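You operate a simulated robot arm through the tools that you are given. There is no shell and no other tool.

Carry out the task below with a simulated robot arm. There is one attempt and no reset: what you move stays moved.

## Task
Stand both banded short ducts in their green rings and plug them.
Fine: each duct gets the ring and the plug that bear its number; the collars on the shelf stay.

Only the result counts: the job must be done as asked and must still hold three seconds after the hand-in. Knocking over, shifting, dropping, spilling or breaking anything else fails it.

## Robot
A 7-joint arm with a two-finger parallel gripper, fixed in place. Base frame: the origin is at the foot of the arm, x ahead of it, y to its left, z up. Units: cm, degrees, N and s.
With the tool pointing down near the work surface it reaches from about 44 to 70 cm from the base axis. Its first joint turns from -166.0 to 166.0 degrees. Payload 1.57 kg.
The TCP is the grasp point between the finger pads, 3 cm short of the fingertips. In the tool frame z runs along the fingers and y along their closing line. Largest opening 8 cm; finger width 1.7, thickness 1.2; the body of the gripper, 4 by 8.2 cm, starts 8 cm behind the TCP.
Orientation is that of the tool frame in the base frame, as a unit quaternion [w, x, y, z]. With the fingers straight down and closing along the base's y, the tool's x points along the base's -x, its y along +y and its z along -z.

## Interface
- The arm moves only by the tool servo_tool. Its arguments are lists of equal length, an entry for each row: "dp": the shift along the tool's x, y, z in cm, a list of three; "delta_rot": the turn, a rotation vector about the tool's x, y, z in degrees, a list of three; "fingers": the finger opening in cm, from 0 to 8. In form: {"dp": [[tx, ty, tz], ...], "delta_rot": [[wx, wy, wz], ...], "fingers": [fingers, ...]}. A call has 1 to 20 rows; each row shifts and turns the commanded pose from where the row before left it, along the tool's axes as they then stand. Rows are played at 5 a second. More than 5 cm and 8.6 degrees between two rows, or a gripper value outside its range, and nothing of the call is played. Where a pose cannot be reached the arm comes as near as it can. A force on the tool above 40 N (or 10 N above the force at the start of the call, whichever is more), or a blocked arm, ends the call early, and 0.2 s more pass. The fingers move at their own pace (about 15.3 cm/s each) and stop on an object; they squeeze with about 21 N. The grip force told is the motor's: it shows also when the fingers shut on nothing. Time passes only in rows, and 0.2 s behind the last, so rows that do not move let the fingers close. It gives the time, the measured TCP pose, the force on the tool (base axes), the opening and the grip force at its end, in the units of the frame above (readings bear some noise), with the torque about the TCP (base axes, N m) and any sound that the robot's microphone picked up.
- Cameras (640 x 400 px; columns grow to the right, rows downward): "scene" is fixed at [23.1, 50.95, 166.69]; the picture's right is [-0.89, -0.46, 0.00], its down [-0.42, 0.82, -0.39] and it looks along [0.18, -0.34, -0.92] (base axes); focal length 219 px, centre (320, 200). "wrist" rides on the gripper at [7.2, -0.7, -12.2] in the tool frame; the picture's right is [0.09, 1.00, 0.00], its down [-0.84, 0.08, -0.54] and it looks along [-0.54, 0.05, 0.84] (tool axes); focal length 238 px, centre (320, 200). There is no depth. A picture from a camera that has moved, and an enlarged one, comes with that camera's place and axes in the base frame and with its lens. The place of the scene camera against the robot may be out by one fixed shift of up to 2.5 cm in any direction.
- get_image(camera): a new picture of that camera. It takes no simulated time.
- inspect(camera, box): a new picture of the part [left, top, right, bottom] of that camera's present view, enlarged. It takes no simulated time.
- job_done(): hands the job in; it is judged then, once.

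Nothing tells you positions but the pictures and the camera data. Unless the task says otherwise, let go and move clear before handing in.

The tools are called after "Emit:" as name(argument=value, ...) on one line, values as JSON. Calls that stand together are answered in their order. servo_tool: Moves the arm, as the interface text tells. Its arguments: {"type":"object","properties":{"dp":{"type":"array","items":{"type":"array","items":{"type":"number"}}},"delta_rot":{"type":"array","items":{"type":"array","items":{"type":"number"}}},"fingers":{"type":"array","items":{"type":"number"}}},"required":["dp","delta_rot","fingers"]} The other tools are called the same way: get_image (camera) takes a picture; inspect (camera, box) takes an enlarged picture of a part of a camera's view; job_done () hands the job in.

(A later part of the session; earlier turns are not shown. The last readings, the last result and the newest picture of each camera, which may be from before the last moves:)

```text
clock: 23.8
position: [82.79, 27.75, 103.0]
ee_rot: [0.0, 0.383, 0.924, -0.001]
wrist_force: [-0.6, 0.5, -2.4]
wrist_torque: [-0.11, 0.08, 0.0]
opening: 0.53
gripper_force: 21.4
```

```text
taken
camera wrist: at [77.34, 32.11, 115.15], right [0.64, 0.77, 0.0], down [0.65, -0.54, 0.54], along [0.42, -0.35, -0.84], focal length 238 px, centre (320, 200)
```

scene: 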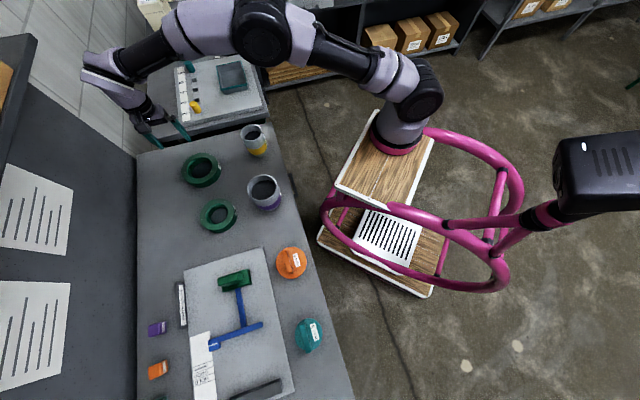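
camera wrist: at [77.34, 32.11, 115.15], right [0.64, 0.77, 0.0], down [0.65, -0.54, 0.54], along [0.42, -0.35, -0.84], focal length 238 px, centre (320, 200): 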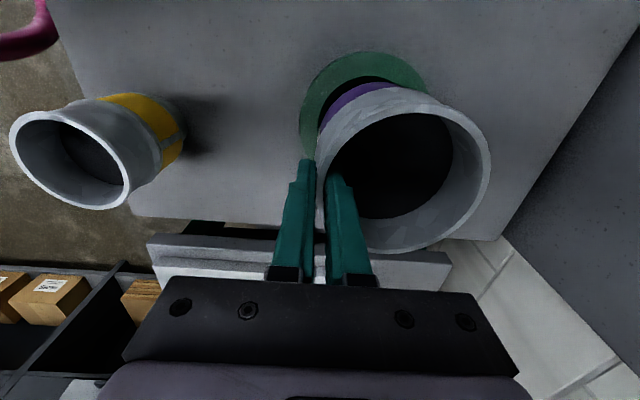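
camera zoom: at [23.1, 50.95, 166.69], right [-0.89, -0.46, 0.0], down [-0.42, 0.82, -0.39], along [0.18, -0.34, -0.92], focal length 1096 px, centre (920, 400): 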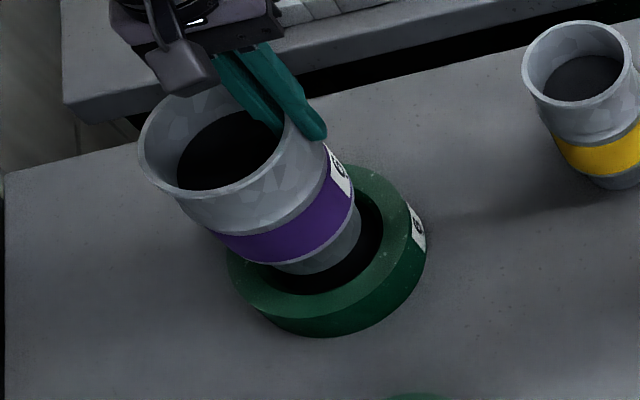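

The spigot hovers over the ring's bore. I lower in small steps, watching the force.

Emit:
servo_tool(dp=[[0, 0, 0.5], [0, 0, 0.5], [0, 0, 0.5], [0, 0, 0.5], [0, 0, 0]], delta_rot=[[0, 0, 0], [0, 0, 0], [0, 0, 0], [0, 0, 0], [0, 0, 0]], fingers=[0, 0, 0, 0, 0])

Emit:
inspect(camera="scene", box=[168, 135, 232, 195])

```text
clock: 25.0
position: [82.88, 27.66, 101.01]
ee_rot: [0.0, 0.382, 0.924, 0.001]
wrist_force: [-0.8, 0.2, -2.4]
wrist_torque: [-0.09, 0.09, 0.02]
opening: 0.52
gripper_force: 21.2
```

```text
6.67 times, centred on (200, 165) of scene
camera zoom: at [23.1, 50.95, 166.69], right [-0.89, -0.46, 0.0], down [-0.42, 0.82, -0.39], along [0.18, -0.34, -0.92], focal length 1461 px, centre (1120, 433)
```

zoom: 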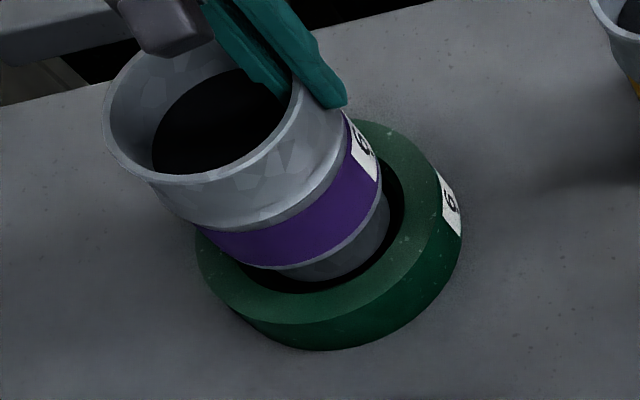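

No contact yet and the gap around the spigot looks even. I keep lowering.

Emit:
servo_tool(dp=[[0, 0, 0.4], [0, 0, 0.4], [0, 0, 0.4], [0, 0, 0.3], [0, 0, 0]], delta_rot=[[0, 0, 0], [0, 0, 0], [0, 0, 0], [0, 0, 0], [0, 0, 0]], fingers=[0, 0, 0, 0, 0])

Emit:
inspect(camera="scene", box=[168, 135, 232, 195])

```text
clock: 26.2
position: [82.91, 27.56, 99.63]
ee_rot: [0.0, 0.383, 0.924, 0.0]
wrist_force: [-0.4, -0.2, -3.2]
wrist_torque: [-0.11, 0.11, 0.01]
opening: 0.54
gripper_force: 21.2
```

```text
6.67 times, centred on (200, 165) of scene
camera zoom: at [23.1, 50.95, 166.69], right [-0.89, -0.46, 0.0], down [-0.42, 0.82, -0.39], along [0.18, -0.34, -0.92], focal length 1461 px, centre (1120, 433)
```

zoom: 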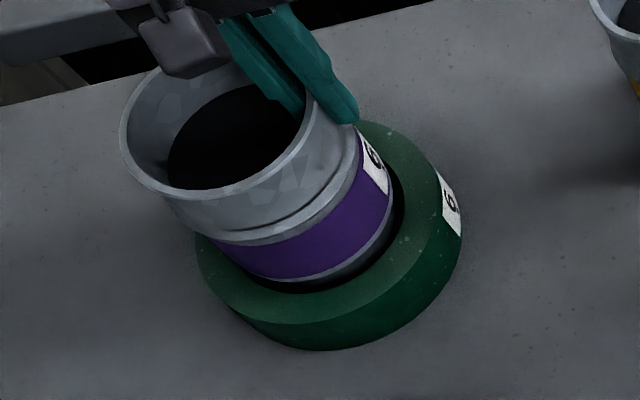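

The spigot is entering the bore freely. I go on in finer steps.

Emit:
servo_tool(dp=[[0, 0, 0.3], [0, 0, 0.3], [0, 0, 0.3], [0, 0, 0]], delta_rot=[[0, 0, 0], [0, 0, 0], [0, 0, 0], [0, 0, 0]], fingers=[0, 0, 0, 0])

Emit:
inspect(camera="scene", box=[168, 135, 232, 195])

```text
clock: 27.2
position: [82.79, 27.62, 98.65]
ee_rot: [0.0, 0.383, 0.924, -0.001]
wrist_force: [0.8, -0.4, -2.8]
wrist_torque: [-0.1, 0.08, -0.01]
opening: 0.51
gripper_force: 20.7
```

```text
6.67 times, centred on (200, 165) of scene
camera zoom: at [23.1, 50.95, 166.69], right [-0.89, -0.46, 0.0], down [-0.42, 0.82, -0.39], along [0.18, -0.34, -0.92], focal length 1461 px, centre (1120, 433)
```

zoom: 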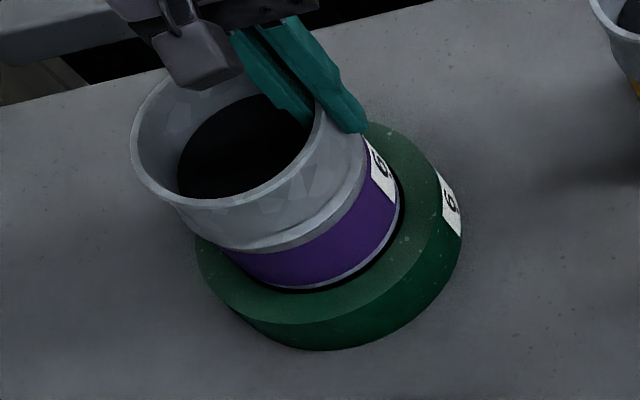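

Still no contact; nearly seated. I continue in 2 mm steps.

Emit:
servo_tool(dp=[[0, 0, 0.2], [0, 0, 0.2], [0, 0, 0]], delta_rot=[[0, 0, 0], [0, 0, 0], [0, 0, 0]], fingers=[0, 0, 0])

Emit:
inspect(camera="scene", box=[168, 135, 232, 195])

```text
clock: 28.0
position: [82.82, 27.55, 98.4]
ee_rot: [0.002, 0.382, 0.924, 0.001]
wrist_force: [0.7, -1.1, 15.1]
wrist_torque: [0.0, -0.06, -0.12]
opening: 0.53
gripper_force: 20.7
```

```text
6.67 times, centred on (200, 165) of scene
camera zoom: at [23.1, 50.95, 166.69], right [-0.89, -0.46, 0.0], down [-0.42, 0.82, -0.39], along [0.18, -0.34, -0.92], focal length 1461 px, centre (1120, 433)
```

zoom: 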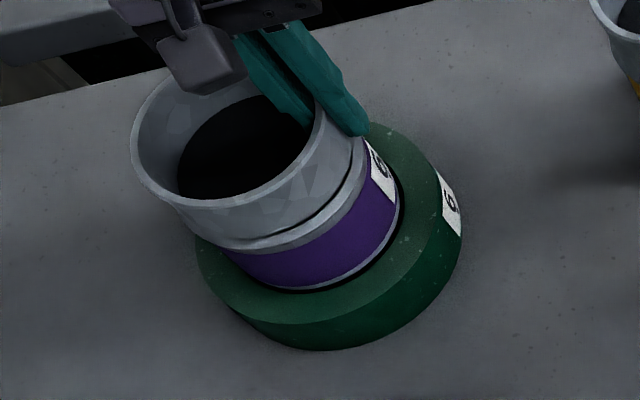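

Contact at z≈98.4 with 15 N, after the spigot went about 2.4 cm into the ring: the duct is seated on its shoulder. I release gently and check.

Emit:
servo_tool(dp=[[0, 0, -0.1], [0, 0, 0], [0, 0, 0], [0, 0, 0], [0, 0, 0]], delta_rot=[[0, 0, 0], [0, 0, 0], [0, 0, 0], [0, 0, 0], [0, 0, 0]], fingers=[0, 1, 2, 3, 3])

Emit:
inspect(camera="scene", box=[168, 135, 232, 195])

Emit:
get_image(camera="wrist")

```text
clock: 29.2
position: [82.83, 27.55, 98.36]
ee_rot: [-0.001, 0.383, 0.924, -0.001]
wrist_force: [1.4, 0.3, 0.7]
wrist_torque: [0.01, 0.0, -0.01]
opening: 3.01
gripper_force: 0.0
```

```text
6.67 times, centred on (200, 165) of scene
camera zoom: at [23.1, 50.95, 166.69], right [-0.89, -0.46, 0.0], down [-0.42, 0.82, -0.39], along [0.18, -0.34, -0.92], focal length 1461 px, centre (1120, 433)
```

zoom: 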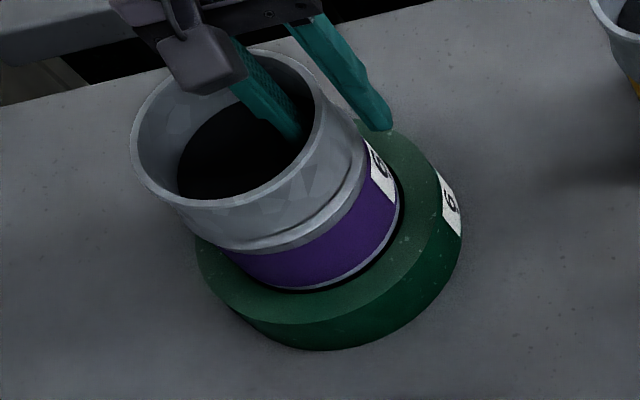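

```text
taken
camera wrist: at [77.36, 32.07, 110.5], right [0.64, 0.77, 0.0], down [0.65, -0.54, 0.54], along [0.42, -0.35, -0.84], focal length 238 px, centre (320, 200)
```

wrist: 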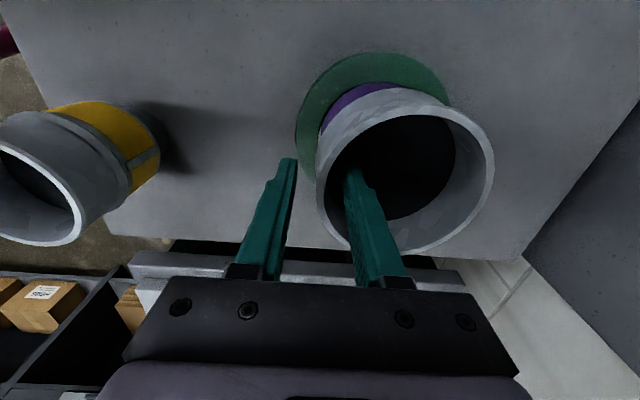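

The duct stands in ring 6 by itself. I move straight up and take a measuring view of its rim.

Emit:
servo_tool(dp=[[0, 0, -1.5], [0, 0, -2], [0, 0, -3], [0, 0, -4], [0, 0, -3.5], [0, 0, 0]], delta_rot=[[0, 0, 0], [0, 0, 0], [0, 0, 0], [0, 0, 0], [0, 0, 0], [0, 0, 0]], fingers=[3, 3, 3, 3, 6, 8])

Emit:
inspect(camera="wrist", box=[280, 50, 472, 190])

Emit:
inspect(camera="scene", box=[168, 135, 232, 195])

```text
clock: 30.6
position: [82.73, 27.59, 112.34]
ee_rot: [0.0, 0.382, 0.924, 0.0]
wrist_force: [0.0, 0.1, 0.0]
wrist_torque: [-0.03, 0.0, 0.01]
opening: 7.98
gripper_force: 0.0
```

```text
2.86 times, centred on (376, 120) of wrist
camera zoom: at [77.31, 32.12, 124.52], right [0.64, 0.77, 0.0], down [0.65, -0.54, 0.54], along [0.42, -0.35, -0.84], focal length 681 px, centre (160, 429)
```

zoom: 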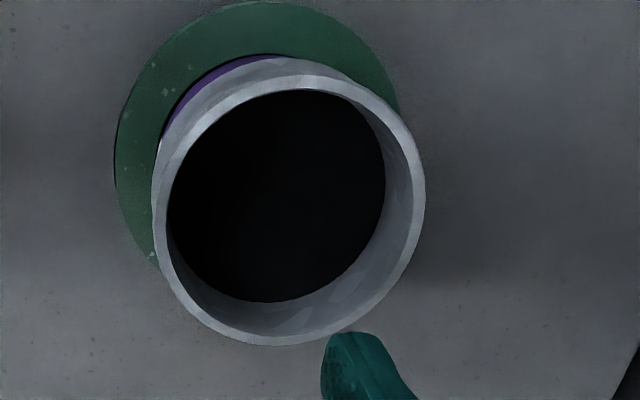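

```text
6.67 times, centred on (200, 165) of scene
camera zoom: at [23.1, 50.95, 166.69], right [-0.89, -0.46, 0.0], down [-0.42, 0.82, -0.39], along [0.18, -0.34, -0.92], focal length 1461 px, centre (1120, 433)
```

zoom: 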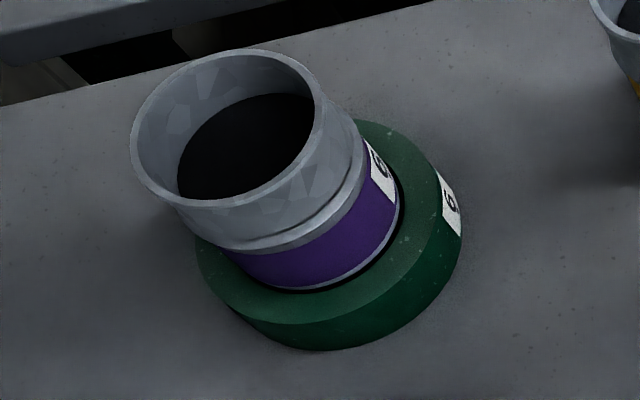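

The duct's rim centre is at ≈ [86.30, 30.97], level and concentric with ring 6. Next I go to view the orange plug 6 from above.

Emit:
servo_tool(dp=[[3.28, -1.41, 0], [3.28, -1.41, 0], [3.28, -1.41, 0], [3.28, -1.41, 0], [3.28, -1.41, 0], [3.28, -1.41, 0], [3.28, -1.41, 0], [3.28, -1.41, 0], [3.28, -1.41, 0], [3.28, -1.41, 0], [3.28, -1.41, 0], [3.28, -1.41, 0], [3.28, -1.41, 0], [3.28, -1.41, 0], [0, 0, 0]], delta_rot=[[0, 0, 0], [0, 0, 0], [0, 0, 0], [0, 0, 0], [0, 0, 0], [0, 0, 0], [0, 0, 0], [0, 0, 0], [0, 0, 0], [0, 0, 0], [0, 0, 0], [0, 0, 0], [0, 0, 0], [0, 0, 0], [0, 0, 0]], fingers=[8, 8, 8, 8, 8, 8, 8, 8, 8, 8, 8, 8, 8, 8, 8])

Emit:
get_image(camera="wrist")

Emit:
inspect(camera="wrist", box=[220, 60, 412, 200])

```text
clock: 33.8
position: [36.38, 46.15, 112.39]
ee_rot: [0.001, 0.383, 0.924, 0.0]
wrist_force: [0.1, 0.4, -0.3]
wrist_torque: [-0.02, -0.02, 0.03]
opening: 8.0
gripper_force: 0.0
```

```text
taken
camera wrist: at [30.9, 50.6, 124.53], right [0.64, 0.77, 0.0], down [0.65, -0.54, 0.54], along [0.42, -0.35, -0.84], focal length 238 px, centre (320, 200)
```

wrist: 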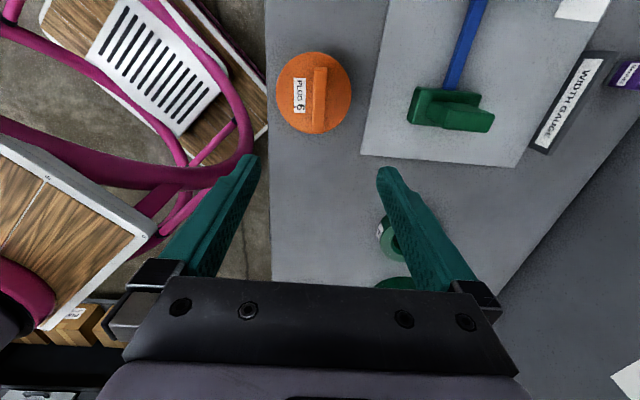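

```text
2.86 times, centred on (316, 130) of wrist
camera zoom: at [30.9, 50.6, 124.53], right [0.64, 0.77, 0.0], down [0.65, -0.54, 0.54], along [0.42, -0.35, -0.84], focal length 681 px, centre (331, 400)
```

zoom: 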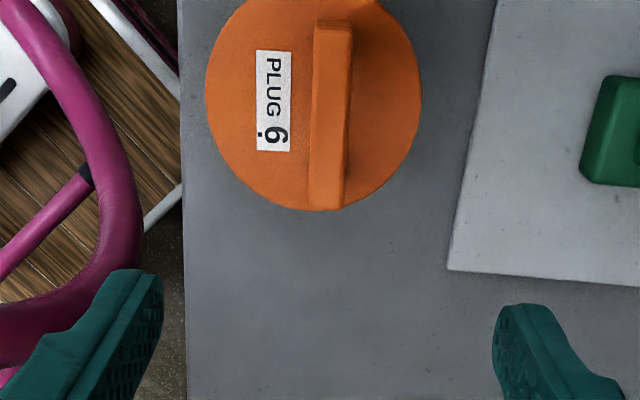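

The plug lies nearly beneath the tool with its bar roughly along the tool's x. I take a full close-up here, then a shifted second view to get heights.

Emit:
inspect(camera="wrist", box=[236, 40, 396, 140])

Emit:
servo_tool(dp=[[1.5, 2, 0], [1.5, 3, 0], [1, 3, 0], [0, 0, 0]], delta_rot=[[0, 0, 0], [0, 0, 0], [0, 0, 0], [0, 0, 0]], fingers=[8, 8, 8, 8])

Emit:
get_image(camera="wrist")

Emit:
inspect(camera="wrist", box=[196, 70, 356, 170])

```text
4.00 times, centred on (316, 90) of wrist
camera zoom: at [30.9, 50.6, 124.53], right [0.64, 0.77, 0.0], down [0.65, -0.54, 0.54], along [0.42, -0.35, -0.84], focal length 953 px, centre (336, 640)
```

zoom: 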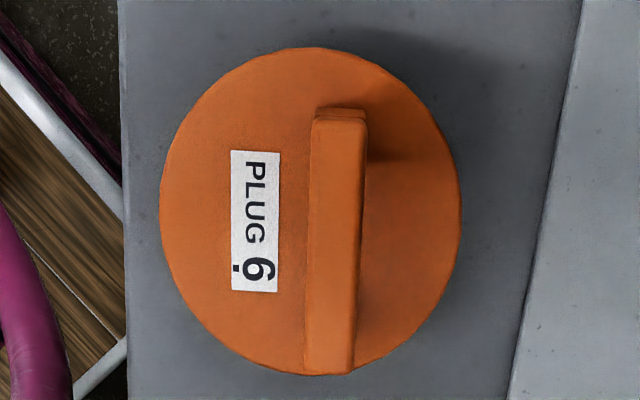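

```text
clock: 34.8
position: [39.16, 54.59, 112.39]
ee_rot: [0.0, 0.382, 0.924, 0.0]
wrist_force: [0.1, 0.0, 0.3]
wrist_torque: [0.01, 0.02, 0.01]
opening: 7.98
gripper_force: 0.2
```

```text
taken
camera wrist: at [33.7, 59.1, 124.56], right [0.64, 0.77, 0.0], down [0.65, -0.54, 0.54], along [0.42, -0.35, -0.84], focal length 238 px, centre (320, 200)
```

wrist: 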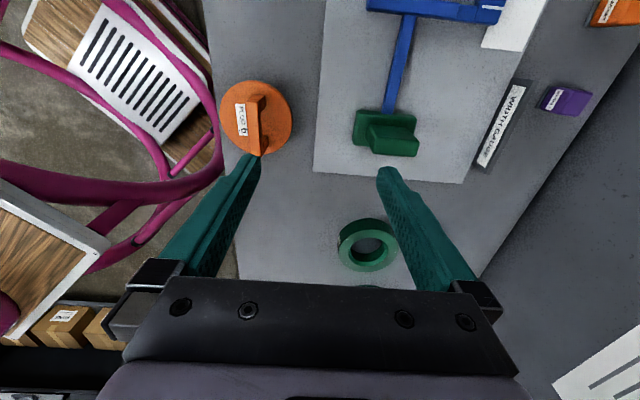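

```text
4.00 times, centred on (276, 120) of wrist
camera zoom: at [33.7, 59.1, 124.56], right [0.64, 0.77, 0.0], down [0.65, -0.54, 0.54], along [0.42, -0.35, -0.84], focal length 953 px, centre (496, 520)
```

zoom: 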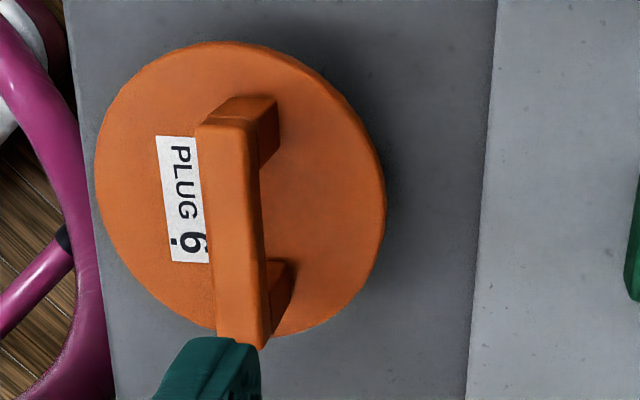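

The plug 6 flange is centred at ≈ [34.8, 46.3] (radius ≈5.2, top z ≈89.3); its bar is ~0.8 cm off-centre away from the robot, centred ≈ [35.3, 46.9], with its top at z ≈94. I move above the bar and hover.

Emit:
servo_tool(dp=[[-0.84, -2.75, 0], [-0.85, -2.75, 0], [-0.85, -2.75, 0], [0, 0, 3], [0, 0, 3], [0, 0, 3], [0, 0, 3], [0, 0, 0]], delta_rot=[[0, 0, 0], [0, 0, 0], [0, 0, 0], [0, 0, 0], [0, 0, 0], [0, 0, 0], [0, 0, 0], [0, 0, 0]], fingers=[8, 8, 8, 8, 8, 8, 8, 8])

Emit:
get_image(camera="wrist")

Emit:
inspect(camera="wrist", box=[230, 60, 410, 200])

```text
clock: 36.6
position: [35.21, 47.03, 100.38]
ee_rot: [0.001, 0.383, 0.924, 0.0]
wrist_force: [-0.7, -1.0, 0.3]
wrist_torque: [-0.03, -0.04, -0.01]
opening: 7.99
gripper_force: 0.1
```

```text
taken
camera wrist: at [29.73, 51.48, 112.55], right [0.64, 0.77, 0.0], down [0.65, -0.54, 0.54], along [0.42, -0.35, -0.84], focal length 238 px, centre (320, 200)
```

wrist: 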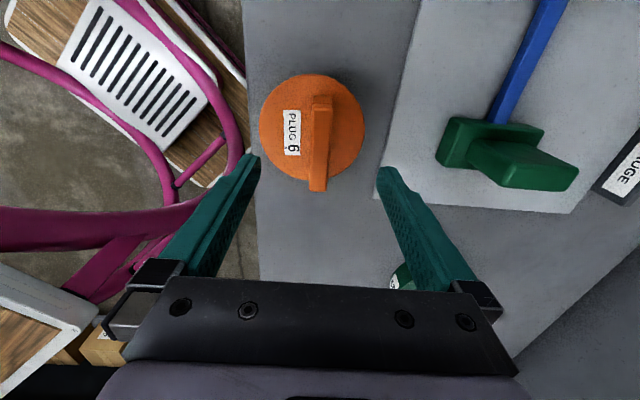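

```text
2.86 times, centred on (320, 130) of wrist
camera zoom: at [29.73, 51.48, 112.55], right [0.64, 0.77, 0.0], down [0.65, -0.54, 0.54], along [0.42, -0.35, -0.84], focal length 681 px, centre (320, 400)
```

zoom: 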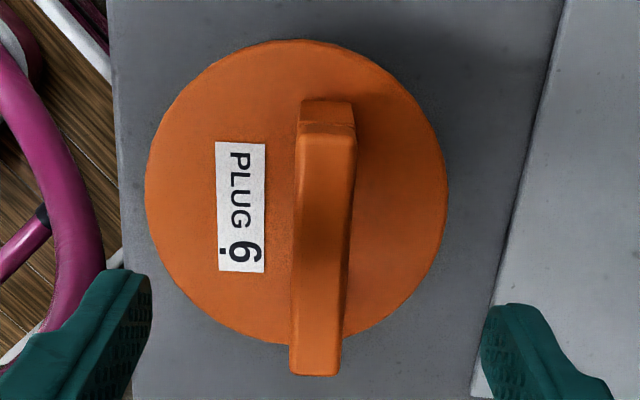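

The bar is centred between the fingers within 1–2 mm. I descend to z≈93.3 and close on it.

Emit:
servo_tool(dp=[[0, 0, 2], [0, 0, 2], [0, 0, 1.5], [0, 0, 1.5], [0, 0, 0], [0, 0, 0]], delta_rot=[[0, 0, 0], [0, 0, 0], [0, 0, 0], [0, 0, 0], [0, 0, 0], [0, 0, 0]], fingers=[8, 8, 8, 8, 8, 8])

Emit:
servo_tool(dp=[[0, 0, 0], [0, 0, 0], [0, 0, 0], [0, 0, 0]], delta_rot=[[0, 0, 0], [0, 0, 0], [0, 0, 0], [0, 0, 0]], fingers=[4, 0, 0, 0])

Emit:
get_image(camera="wrist")

```text
clock: 38.0
position: [35.28, 47.01, 93.36]
ee_rot: [0.0, 0.383, 0.924, 0.001]
wrist_force: [-0.2, 0.3, 0.3]
wrist_torque: [-0.02, -0.03, 0.01]
opening: 8.01
gripper_force: 0.1
```

```text
clock: 39.0
position: [35.21, 47.05, 93.38]
ee_rot: [0.0, 0.383, 0.924, 0.0]
wrist_force: [0.2, 0.3, -0.4]
wrist_torque: [-0.03, -0.03, 0.01]
opening: 1.58
gripper_force: 21.2
```

```text
taken
camera wrist: at [29.76, 51.47, 105.57], right [0.64, 0.77, 0.0], down [0.65, -0.54, 0.54], along [0.42, -0.35, -0.84], focal length 238 px, centre (320, 200)
```

wrist: 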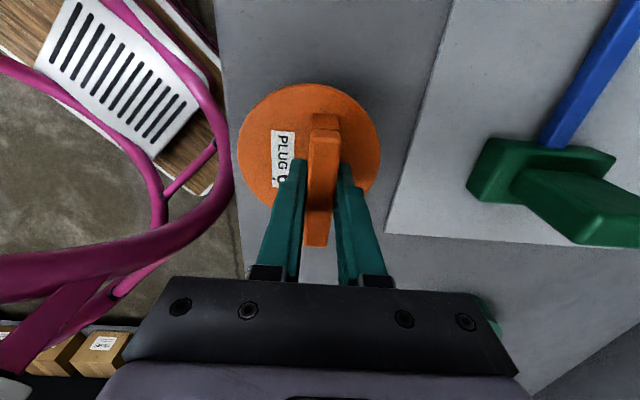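

The bar is gripped (1.58 cm). I lift a little and check that the plug hangs level.

Emit:
servo_tool(dp=[[0, 0, -0.5], [0, 0, -1], [0, 0, -2], [0, 0, -3], [0, 0, -3], [0, 0, 0]], delta_rot=[[0, 0, 0], [0, 0, 0], [0, 0, 0], [0, 0, 0], [0, 0, 0], [0, 0, 0]], fingers=[0, 0, 0, 0, 0, 0])

Emit:
inspect(camera="wrist", box=[220, 60, 412, 200])

Emit:
inspect(camera="scene", box=[240, 220, 336, 290])

```text
clock: 40.4
position: [35.29, 46.99, 102.84]
ee_rot: [0.0, 0.382, 0.924, 0.0]
wrist_force: [-0.3, 0.0, -2.3]
wrist_torque: [-0.01, -0.04, -0.01]
opening: 1.6
gripper_force: 20.9
```

```text
2.86 times, centred on (316, 130) of wrist
camera zoom: at [29.82, 51.46, 114.96], right [0.64, 0.77, 0.0], down [0.65, -0.54, 0.54], along [0.42, -0.35, -0.84], focal length 681 px, centre (331, 400)
```

zoom: 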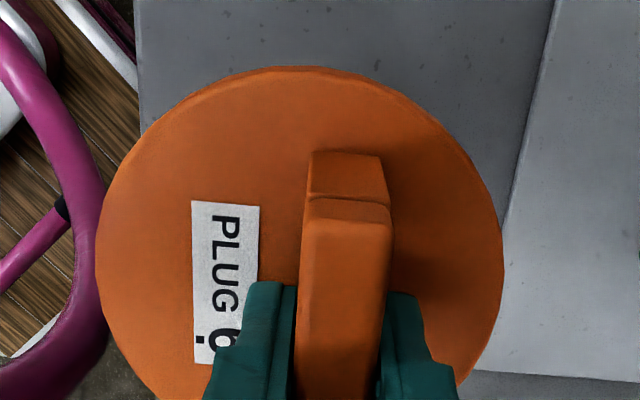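

```text
5.71 times, centred on (288, 255) of scene
camera zoom: at [23.1, 50.95, 166.69], right [-0.89, -0.46, 0.0], down [-0.42, 0.82, -0.39], along [0.18, -0.34, -0.92], focal length 1252 px, centre (503, -114)
```

zoom: 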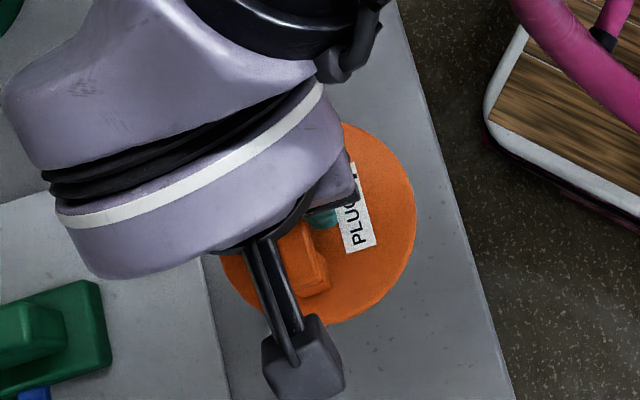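

The plug hangs level (≈2.3 N) and its flange centre sits ≈0.85 cm on the robot side of the TCP. I raise it and carry it over the purple duct.

Emit:
servo_tool(dp=[[0, 0, -3], [0, 0, -3.5], [0, 0, -3], [-2.951, 1.61, 0], [-2.951, 1.61, 0], [-2.951, 1.61, 0], [-2.951, 1.61, 0], [-2.951, 1.61, 0], [-2.951, 1.61, 0], [-2.951, 1.61, 0], [-2.951, 1.61, 0], [-2.951, 1.61, 0], [-2.951, 1.61, 0], [-2.951, 1.61, 0], [-2.951, 1.61, 0], [-2.951, 1.61, 0], [-2.951, 1.61, 0], [-2.951, 1.61, 0], [-2.951, 1.61, 0]], delta_rot=[[0, 0, 0], [0, 0, 0], [0, 0, 0], [0, 0, 0], [0, 0, 0], [0, 0, 0], [0, 0, 0], [0, 0, 0], [0, 0, 0], [0, 0, 0], [0, 0, 0], [0, 0, 0], [0, 0, 0], [0, 0, 0], [0, 0, 0], [0, 0, 0], [0, 0, 0], [0, 0, 0], [0, 0, 0]], fingers=[0, 0, 0, 0, 0, 0, 0, 0, 0, 0, 0, 0, 0, 0, 0, 0, 0, 0, 0])

Emit:
get_image(camera="wrist")

Emit:
inspect(camera="wrist", box=[220, 60, 412, 200])

Emit:
inspect(camera="scene", box=[150, 110, 246, 190])

```text
clock: 44.4
position: [86.75, 31.89, 112.35]
ee_rot: [-0.001, 0.381, 0.924, 0.0]
wrist_force: [-1.0, 0.5, -2.4]
wrist_torque: [-0.02, -0.09, 0.0]
opening: 1.6
gripper_force: 21.5
```

```text
taken
camera wrist: at [81.27, 36.41, 124.52], right [0.64, 0.77, 0.0], down [0.65, -0.54, 0.54], along [0.42, -0.35, -0.84], focal length 238 px, centre (320, 200)
```

wrist: 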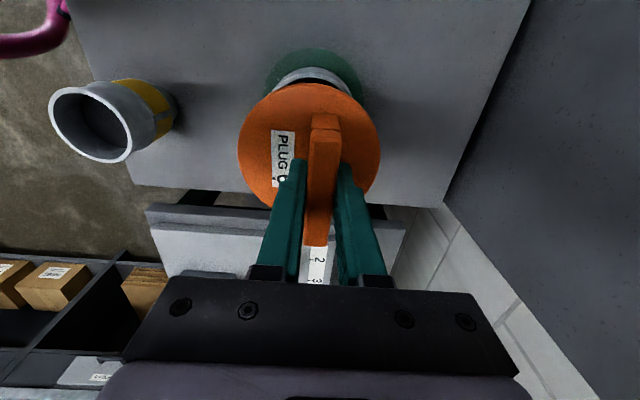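

```text
2.86 times, centred on (316, 130) of wrist
camera zoom: at [81.27, 36.41, 124.52], right [0.64, 0.77, 0.0], down [0.65, -0.54, 0.54], along [0.42, -0.35, -0.84], focal length 681 px, centre (331, 400)
```

zoom: 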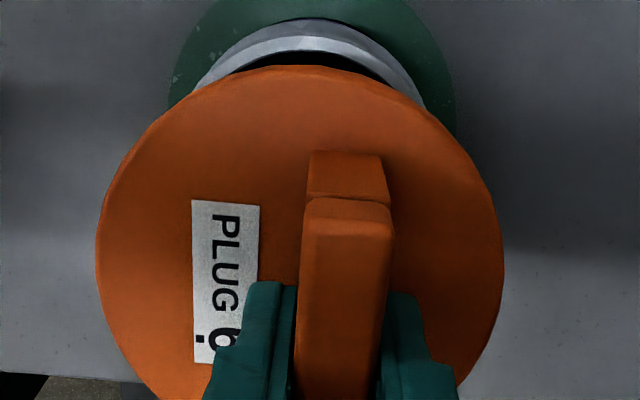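

```text
5.00 times, centred on (198, 150) of scene
camera zoom: at [23.1, 50.95, 166.69], right [-0.89, -0.46, 0.0], down [-0.42, 0.82, -0.39], along [0.18, -0.34, -0.92], focal length 1096 px, centre (930, 450)
```

zoom: 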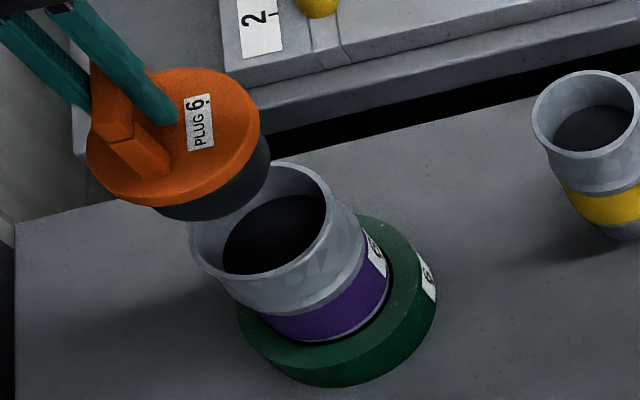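

The plug's dark boss is visible under its flange. I zoom in on the visible arc of the duct rim to check the centring.

Emit:
inspect(camera="wrist", box=[256, 50, 376, 120])

Emit:
inspect(camera="scene", box=[160, 115, 224, 165])

```text
5.33 times, centred on (316, 85) of wrist
camera zoom: at [81.27, 36.41, 124.52], right [0.64, 0.77, 0.0], down [0.65, -0.54, 0.54], along [0.42, -0.35, -0.84], focal length 1271 px, centre (341, 813)
```

zoom: 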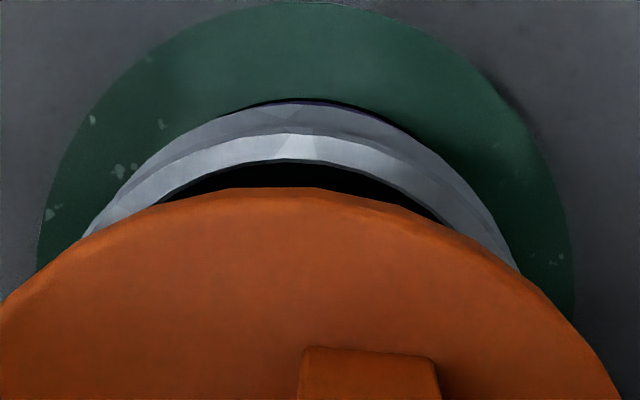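

```text
8.00 times, centred on (192, 140) of scene
camera zoom: at [23.1, 50.95, 166.69], right [-0.89, -0.46, 0.0], down [-0.42, 0.82, -0.39], along [0.18, -0.34, -0.92], focal length 1753 px, centre (1344, 680)
```

zoom: 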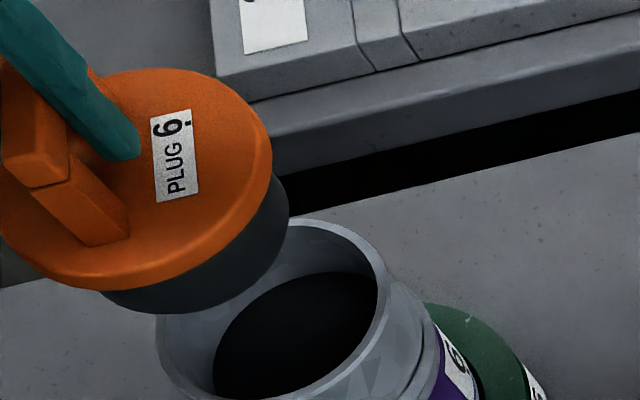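

Plug and duct look concentric within about 1 mm. I make a small correction and descend to just above the rim.

Emit:
servo_tool(dp=[[-0.06, -0.04, 1], [0, 0, 1.5], [0, 0, 1.5], [0, 0, 1.2], [0, 0, 0]], delta_rot=[[0, 0, 0], [0, 0, 0], [0, 0, 0], [0, 0, 0], [0, 0, 0]], fingers=[0, 0, 0, 0, 0])

Emit:
inspect(camera="scene", box=[160, 120, 224, 180])

Emit:
inspect(camera="wrist", box=[246, 40, 386, 120])

```text
clock: 45.6
position: [86.79, 31.75, 107.16]
ee_rot: [0.001, 0.383, 0.924, -0.001]
wrist_force: [0.8, 0.0, -3.9]
wrist_torque: [0.01, -0.02, -0.02]
opening: 1.58
gripper_force: 20.9
```

```text
6.67 times, centred on (192, 150) of scene
camera zoom: at [23.1, 50.95, 166.69], right [-0.89, -0.46, 0.0], down [-0.42, 0.82, -0.39], along [0.18, -0.34, -0.92], focal length 1461 px, centre (1173, 533)
```

zoom: 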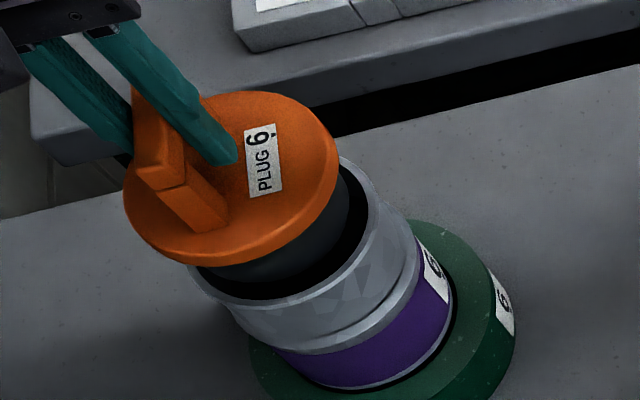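

```text
4.57 times, centred on (316, 80) of wrist
camera zoom: at [81.32, 36.24, 119.31], right [0.64, 0.77, 0.0], down [0.65, -0.54, 0.54], along [0.42, -0.35, -0.84], focal length 1090 px, centre (338, 749)
```

zoom: 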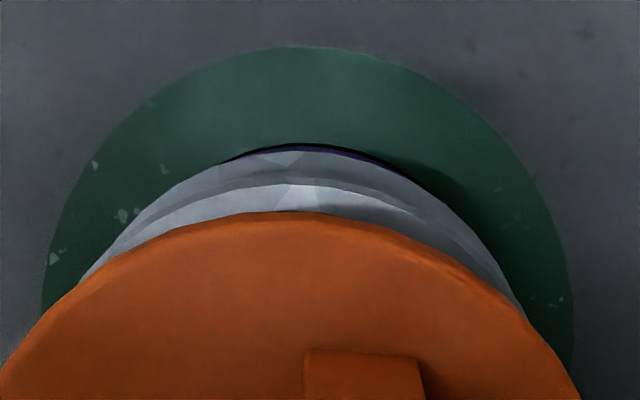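

The boss is right above the opening. I lower slowly, watching the force.

Emit:
servo_tool(dp=[[0, 0, 0.4], [0, 0, 0.4], [0, 0, 0.4], [0, 0, 0.4], [0, 0, 0]], delta_rot=[[0, 0, 0], [0, 0, 0], [0, 0, 0], [0, 0, 0], [0, 0, 0]], fingers=[0, 0, 0, 0, 0])

Emit:
inspect(camera="scene", box=[160, 120, 224, 180])

```text
clock: 46.8
position: [86.75, 31.79, 105.53]
ee_rot: [0.0, 0.383, 0.924, 0.0]
wrist_force: [-0.4, 0.5, -4.2]
wrist_torque: [0.0, -0.01, -0.03]
opening: 1.58
gripper_force: 21.3
```

```text
6.67 times, centred on (192, 150) of scene
camera zoom: at [23.1, 50.95, 166.69], right [-0.89, -0.46, 0.0], down [-0.42, 0.82, -0.39], along [0.18, -0.34, -0.92], focal length 1461 px, centre (1173, 533)
```

zoom: 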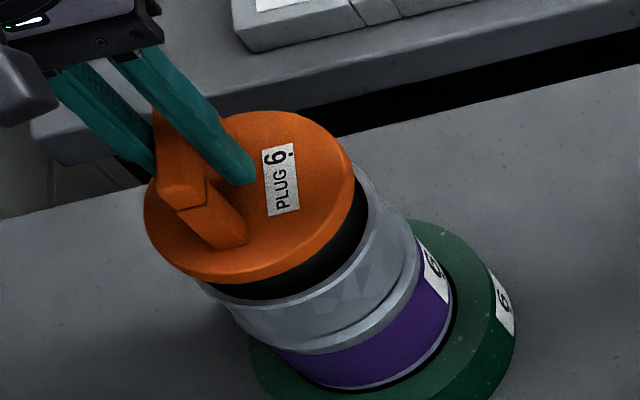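

Entering without resistance. I go on down.

Emit:
servo_tool(dp=[[0, 0, 0.4], [0, 0, 0.4], [0, 0, 0.4], [0, 0, 0]], delta_rot=[[0, 0, 0], [0, 0, 0], [0, 0, 0], [0, 0, 0]], fingers=[0, 0, 0, 0])

Emit:
inspect(camera="scene", box=[160, 120, 224, 180])

```text
clock: 47.8
position: [86.71, 31.77, 104.47]
ee_rot: [0.0, 0.382, 0.924, -0.001]
wrist_force: [0.8, 0.1, -2.0]
wrist_torque: [-0.01, -0.01, -0.01]
opening: 1.59
gripper_force: 21.4
```

```text
6.67 times, centred on (192, 150) of scene
camera zoom: at [23.1, 50.95, 166.69], right [-0.89, -0.46, 0.0], down [-0.42, 0.82, -0.39], along [0.18, -0.34, -0.92], focal length 1461 px, centre (1173, 533)
```

zoom: 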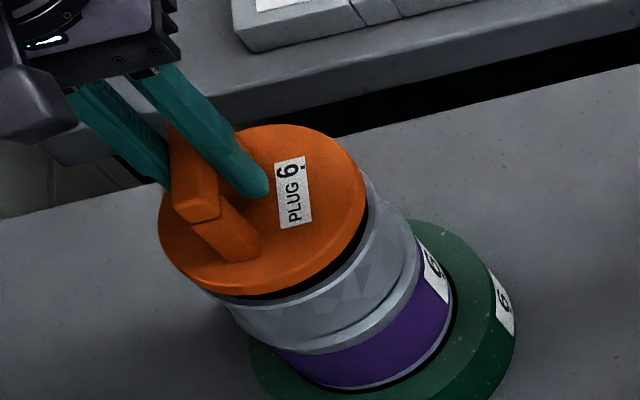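

Most of the boss is in. I continue until the flange meets the rim.

Emit:
servo_tool(dp=[[0, 0, 0.3], [0, 0, 0.3], [0, 0, 0]], delta_rot=[[0, 0, 0], [0, 0, 0], [0, 0, 0]], fingers=[0, 0, 0])

Emit:
inspect(camera="scene", box=[160, 120, 224, 180])

```text
clock: 48.6
position: [86.84, 31.72, 103.74]
ee_rot: [0.0, 0.383, 0.924, 0.001]
wrist_force: [-0.3, 0.5, -2.5]
wrist_torque: [0.0, 0.01, -0.01]
opening: 1.56
gripper_force: 21.0
```

```text
6.67 times, centred on (192, 150) of scene
camera zoom: at [23.1, 50.95, 166.69], right [-0.89, -0.46, 0.0], down [-0.42, 0.82, -0.39], along [0.18, -0.34, -0.92], focal length 1461 px, centre (1173, 533)
```

zoom: 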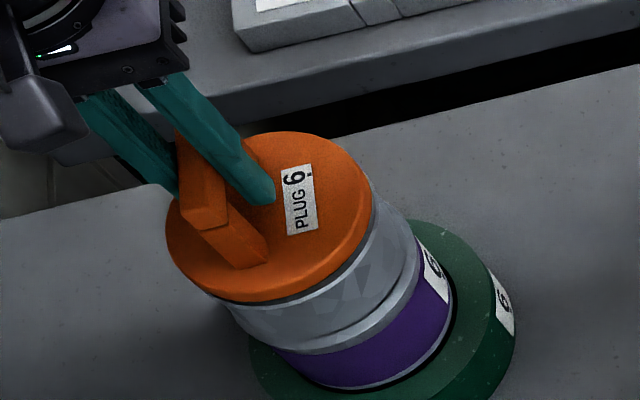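

Emit:
servo_tool(dp=[[0, 0, 0.2], [0, 0, 0.2], [0, 0, 0]], delta_rot=[[0, 0, 0], [0, 0, 0], [0, 0, 0]], fingers=[0, 0, 0])

Emit:
inspect(camera="scene", box=[160, 120, 224, 180])

```text
clock: 49.4
position: [86.6, 31.76, 103.44]
ee_rot: [0.0, 0.383, 0.924, 0.0]
wrist_force: [-1.1, 0.2, 1.4]
wrist_torque: [-0.06, 0.02, -0.02]
opening: 1.6
gripper_force: 21.0
```

```text
6.67 times, centred on (192, 150) of scene
camera zoom: at [23.1, 50.95, 166.69], right [-0.89, -0.46, 0.0], down [-0.42, 0.82, -0.39], along [0.18, -0.34, -0.92], focal length 1461 px, centre (1173, 533)
```

zoom: 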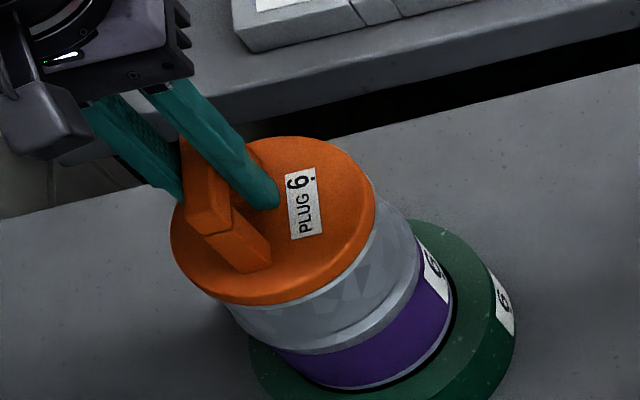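

The flange has reached the rim (force turning upward). One more millimetre or two to seat it, then release.

Emit:
servo_tool(dp=[[0, 0, 0.1], [0, 0, 0.1], [0, 0, 0]], delta_rot=[[0, 0, 0], [0, 0, 0], [0, 0, 0]], fingers=[0, 0, 0])

Emit:
inspect(camera="scene", box=[160, 120, 224, 180])

```text
clock: 50.2
position: [86.75, 31.77, 103.23]
ee_rot: [0.0, 0.383, 0.924, 0.001]
wrist_force: [-0.2, 0.5, 15.2]
wrist_torque: [-0.11, 0.04, -0.05]
opening: 1.63
gripper_force: 21.4
```

```text
6.67 times, centred on (192, 150) of scene
camera zoom: at [23.1, 50.95, 166.69], right [-0.89, -0.46, 0.0], down [-0.42, 0.82, -0.39], along [0.18, -0.34, -0.92], focal length 1461 px, centre (1173, 533)
```

zoom: 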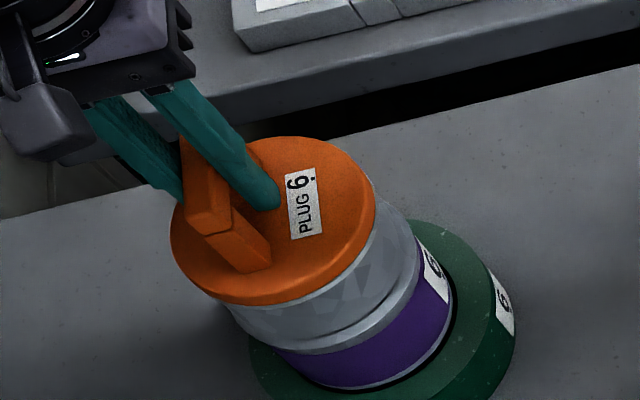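

Seated with 15 N of contact. I ease off, open, and lift straight up.

Emit:
servo_tool(dp=[[0, 0, -0.15], [0, 0, 0], [0, 0, 0], [0, 0, 0], [0, 0, -1], [0, 0, -2], [0, 0, -3], [0, 0, -3], [0, 0, 0]], delta_rot=[[0, 0, 0], [0, 0, 0], [0, 0, 0], [0, 0, 0], [0, 0, 0], [0, 0, 0], [0, 0, 0], [0, 0, 0], [0, 0, 0]], fingers=[0, 2, 3, 4, 4, 4, 4, 4, 4])

Emit:
inspect(camera="scene", box=[160, 120, 224, 180])

Emit:
get_image(camera="wrist")

```text
clock: 52.2
position: [86.83, 31.72, 112.44]
ee_rot: [0.0, 0.382, 0.924, 0.0]
wrist_force: [0.4, 0.5, 0.0]
wrist_torque: [0.0, 0.04, 0.01]
opening: 4.01
gripper_force: 0.0
```

```text
6.67 times, centred on (192, 150) of scene
camera zoom: at [23.1, 50.95, 166.69], right [-0.89, -0.46, 0.0], down [-0.42, 0.82, -0.39], along [0.18, -0.34, -0.92], focal length 1461 px, centre (1173, 533)
```

zoom: 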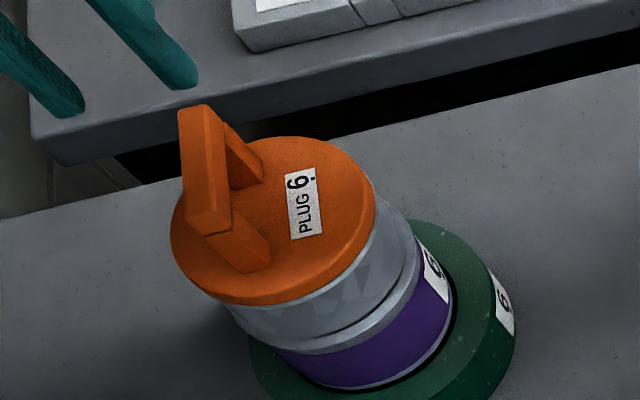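

```text
taken
camera wrist: at [81.35, 36.22, 124.57], right [0.64, 0.77, 0.0], down [0.65, -0.54, 0.54], along [0.42, -0.35, -0.84], focal length 238 px, centre (320, 200)
```

wrist: 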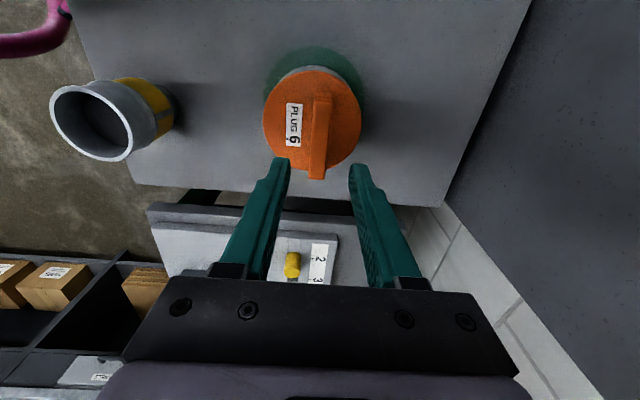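

Duct 6 is in ring 6 and plugged, upright and stable. Next is the yellow duct 5: I move above its near wall.

Emit:
servo_tool(dp=[[-0.306, -3.233, 0], [-0.306, -3.233, 0], [-0.306, -3.233, 0], [-0.306, -3.233, 0], [-0.306, -3.233, 0], [-0.306, -3.233, 0], [-0.306, -3.233, 0], [-0.306, -3.233, 0], [-0.306, -3.233, 0], [0, 0, 3], [0, 0, 3], [0, 0, 0]], delta_rot=[[0, 0, 0], [0, 0, 0], [0, 0, 0], [0, 0, 0], [0, 0, 0], [0, 0, 0], [0, 0, 0], [0, 0, 0], [0, 0, 0], [0, 0, 0], [0, 0, 0], [0, 0, 0]], fingers=[4, 5, 6, 7, 8, 8, 8, 8, 8, 8, 8, 8])

Emit:
get_image(camera="wrist")

Emit:
inspect(camera="wrist", box=[280, 50, 440, 190])

```text
clock: 54.8
position: [68.06, 9.13, 106.22]
ee_rot: [0.0, 0.383, 0.924, 0.0]
wrist_force: [-0.8, 0.7, 0.8]
wrist_torque: [0.03, -0.03, 0.0]
opening: 8.02
gripper_force: 0.0
```

```text
taken
camera wrist: at [62.77, 13.69, 118.44], right [0.64, 0.77, 0.0], down [0.65, -0.54, 0.54], along [0.42, -0.35, -0.84], focal length 238 px, centre (320, 200)
```

wrist: 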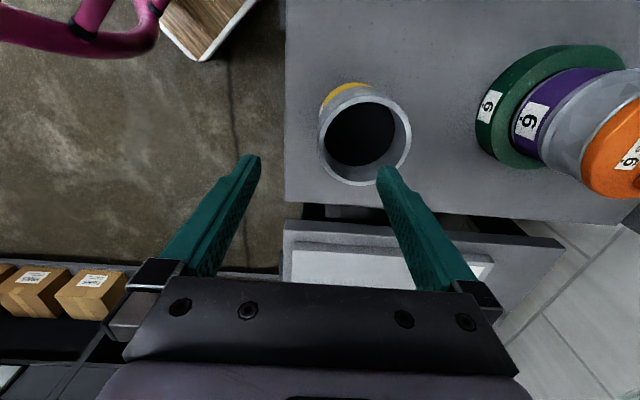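

```text
2.86 times, centred on (360, 120) of wrist
camera zoom: at [62.77, 13.69, 118.44], right [0.64, 0.77, 0.0], down [0.65, -0.54, 0.54], along [0.42, -0.35, -0.84], focal length 681 px, centre (206, 429)
```

zoom: 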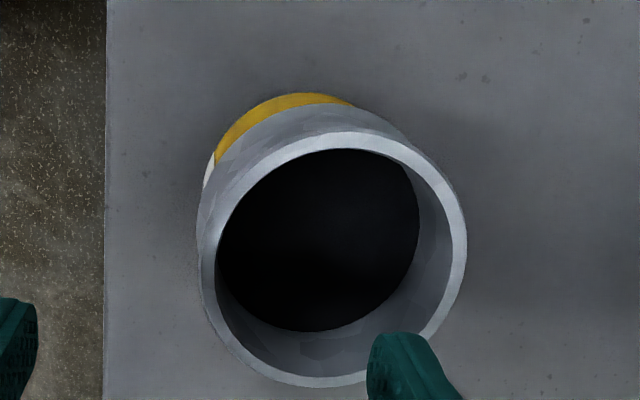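

Yellow duct centre refined to ≈ [71.0, 11.9]; its near wall is centred between the fingers. I descend.

Emit:
servo_tool(dp=[[0, 0, 1.5], [0, 0, 1.5], [0, 0, 1.5], [0, 0, 1.5], [0, 0, 1.5], [0, 0, 0.7], [0, 0, 0]], delta_rot=[[0, 0, 0], [0, 0, 0], [0, 0, 0], [0, 0, 0], [0, 0, 0], [0, 0, 0], [0, 0, 0]], fingers=[8, 8, 8, 8, 8, 8, 8])

Emit:
get_image(camera="wrist")

Emit:
inspect(camera="scene", box=[220, 100, 300, 160])

```text
clock: 56.4
position: [68.21, 9.13, 98.1]
ee_rot: [0.0, 0.382, 0.924, 0.0]
wrist_force: [-0.5, 1.1, -0.2]
wrist_torque: [-0.02, -0.02, -0.01]
opening: 8.0
gripper_force: 0.0
```

```text
taken
camera wrist: at [62.76, 13.67, 110.26], right [0.64, 0.77, 0.0], down [0.65, -0.54, 0.54], along [0.42, -0.35, -0.84], focal length 238 px, centre (320, 200)
```

wrist: 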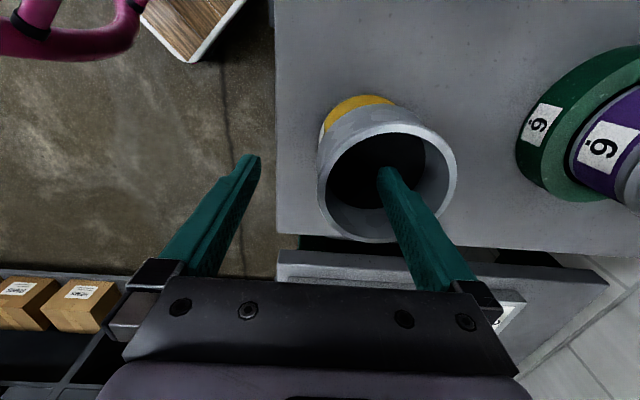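

```text
6.67 times, centred on (260, 130) of scene
camera zoom: at [23.1, 50.95, 166.69], right [-0.89, -0.46, 0.0], down [-0.42, 0.82, -0.39], along [0.18, -0.34, -0.92], focal length 1461 px, centre (720, 667)
```

zoom: 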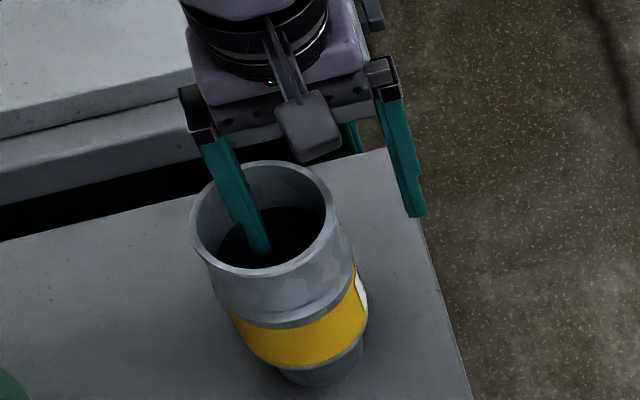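

One finger is inside the yellow duct and one outside. I close on the wall and lift a little.

Emit:
servo_tool(dp=[[0, 0, 0], [0, 0, 0], [0, 0, 0], [0, 0, 0]], delta_rot=[[0, 0, 0], [0, 0, 0], [0, 0, 0], [0, 0, 0]], fingers=[4, 0, 0, 0])

Emit:
servo_tool(dp=[[0, 0, -0.5], [0, 0, -0.5], [0, 0, -1], [0, 0, -1], [0, 0, 0]], delta_rot=[[0, 0, 0], [0, 0, 0], [0, 0, 0], [0, 0, 0], [0, 0, 0]], fingers=[0, 0, 0, 0, 0])

Emit:
get_image(camera="wrist")

Emit:
inspect(camera="scene", box=[220, 100, 300, 160])

```text
clock: 57.4
position: [68.19, 9.17, 98.13]
ee_rot: [0.0, 0.384, 0.923, 0.0]
wrist_force: [0.8, 0.8, 1.3]
wrist_torque: [0.02, -0.17, 0.01]
opening: 0.57
gripper_force: 21.3
```

```text
clock: 58.6
position: [68.28, 9.16, 101.14]
ee_rot: [0.0, 0.383, 0.924, 0.001]
wrist_force: [0.2, -0.2, -3.1]
wrist_torque: [-0.07, 0.06, 0.0]
opening: 0.56
gripper_force: 20.7
```

```text
taken
camera wrist: at [62.76, 13.68, 113.27], right [0.64, 0.77, 0.0], down [0.65, -0.54, 0.54], along [0.42, -0.35, -0.84], focal length 238 px, centre (320, 200)
```

wrist: 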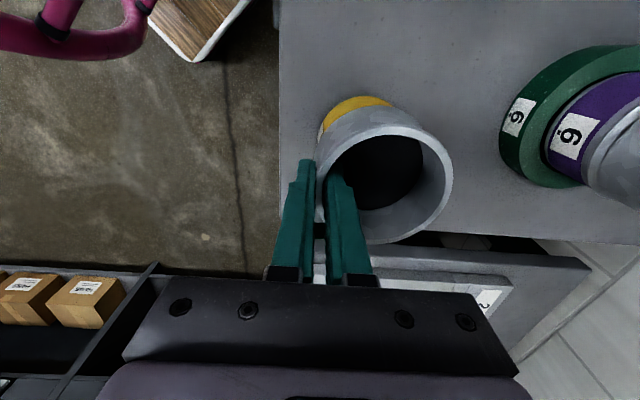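

```text
6.67 times, centred on (260, 130) of scene
camera zoom: at [23.1, 50.95, 166.69], right [-0.89, -0.46, 0.0], down [-0.42, 0.82, -0.39], along [0.18, -0.34, -0.92], focal length 1461 px, centre (720, 667)
```

zoom: 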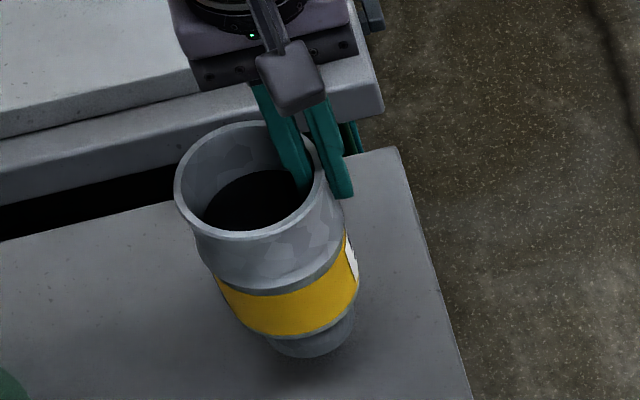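

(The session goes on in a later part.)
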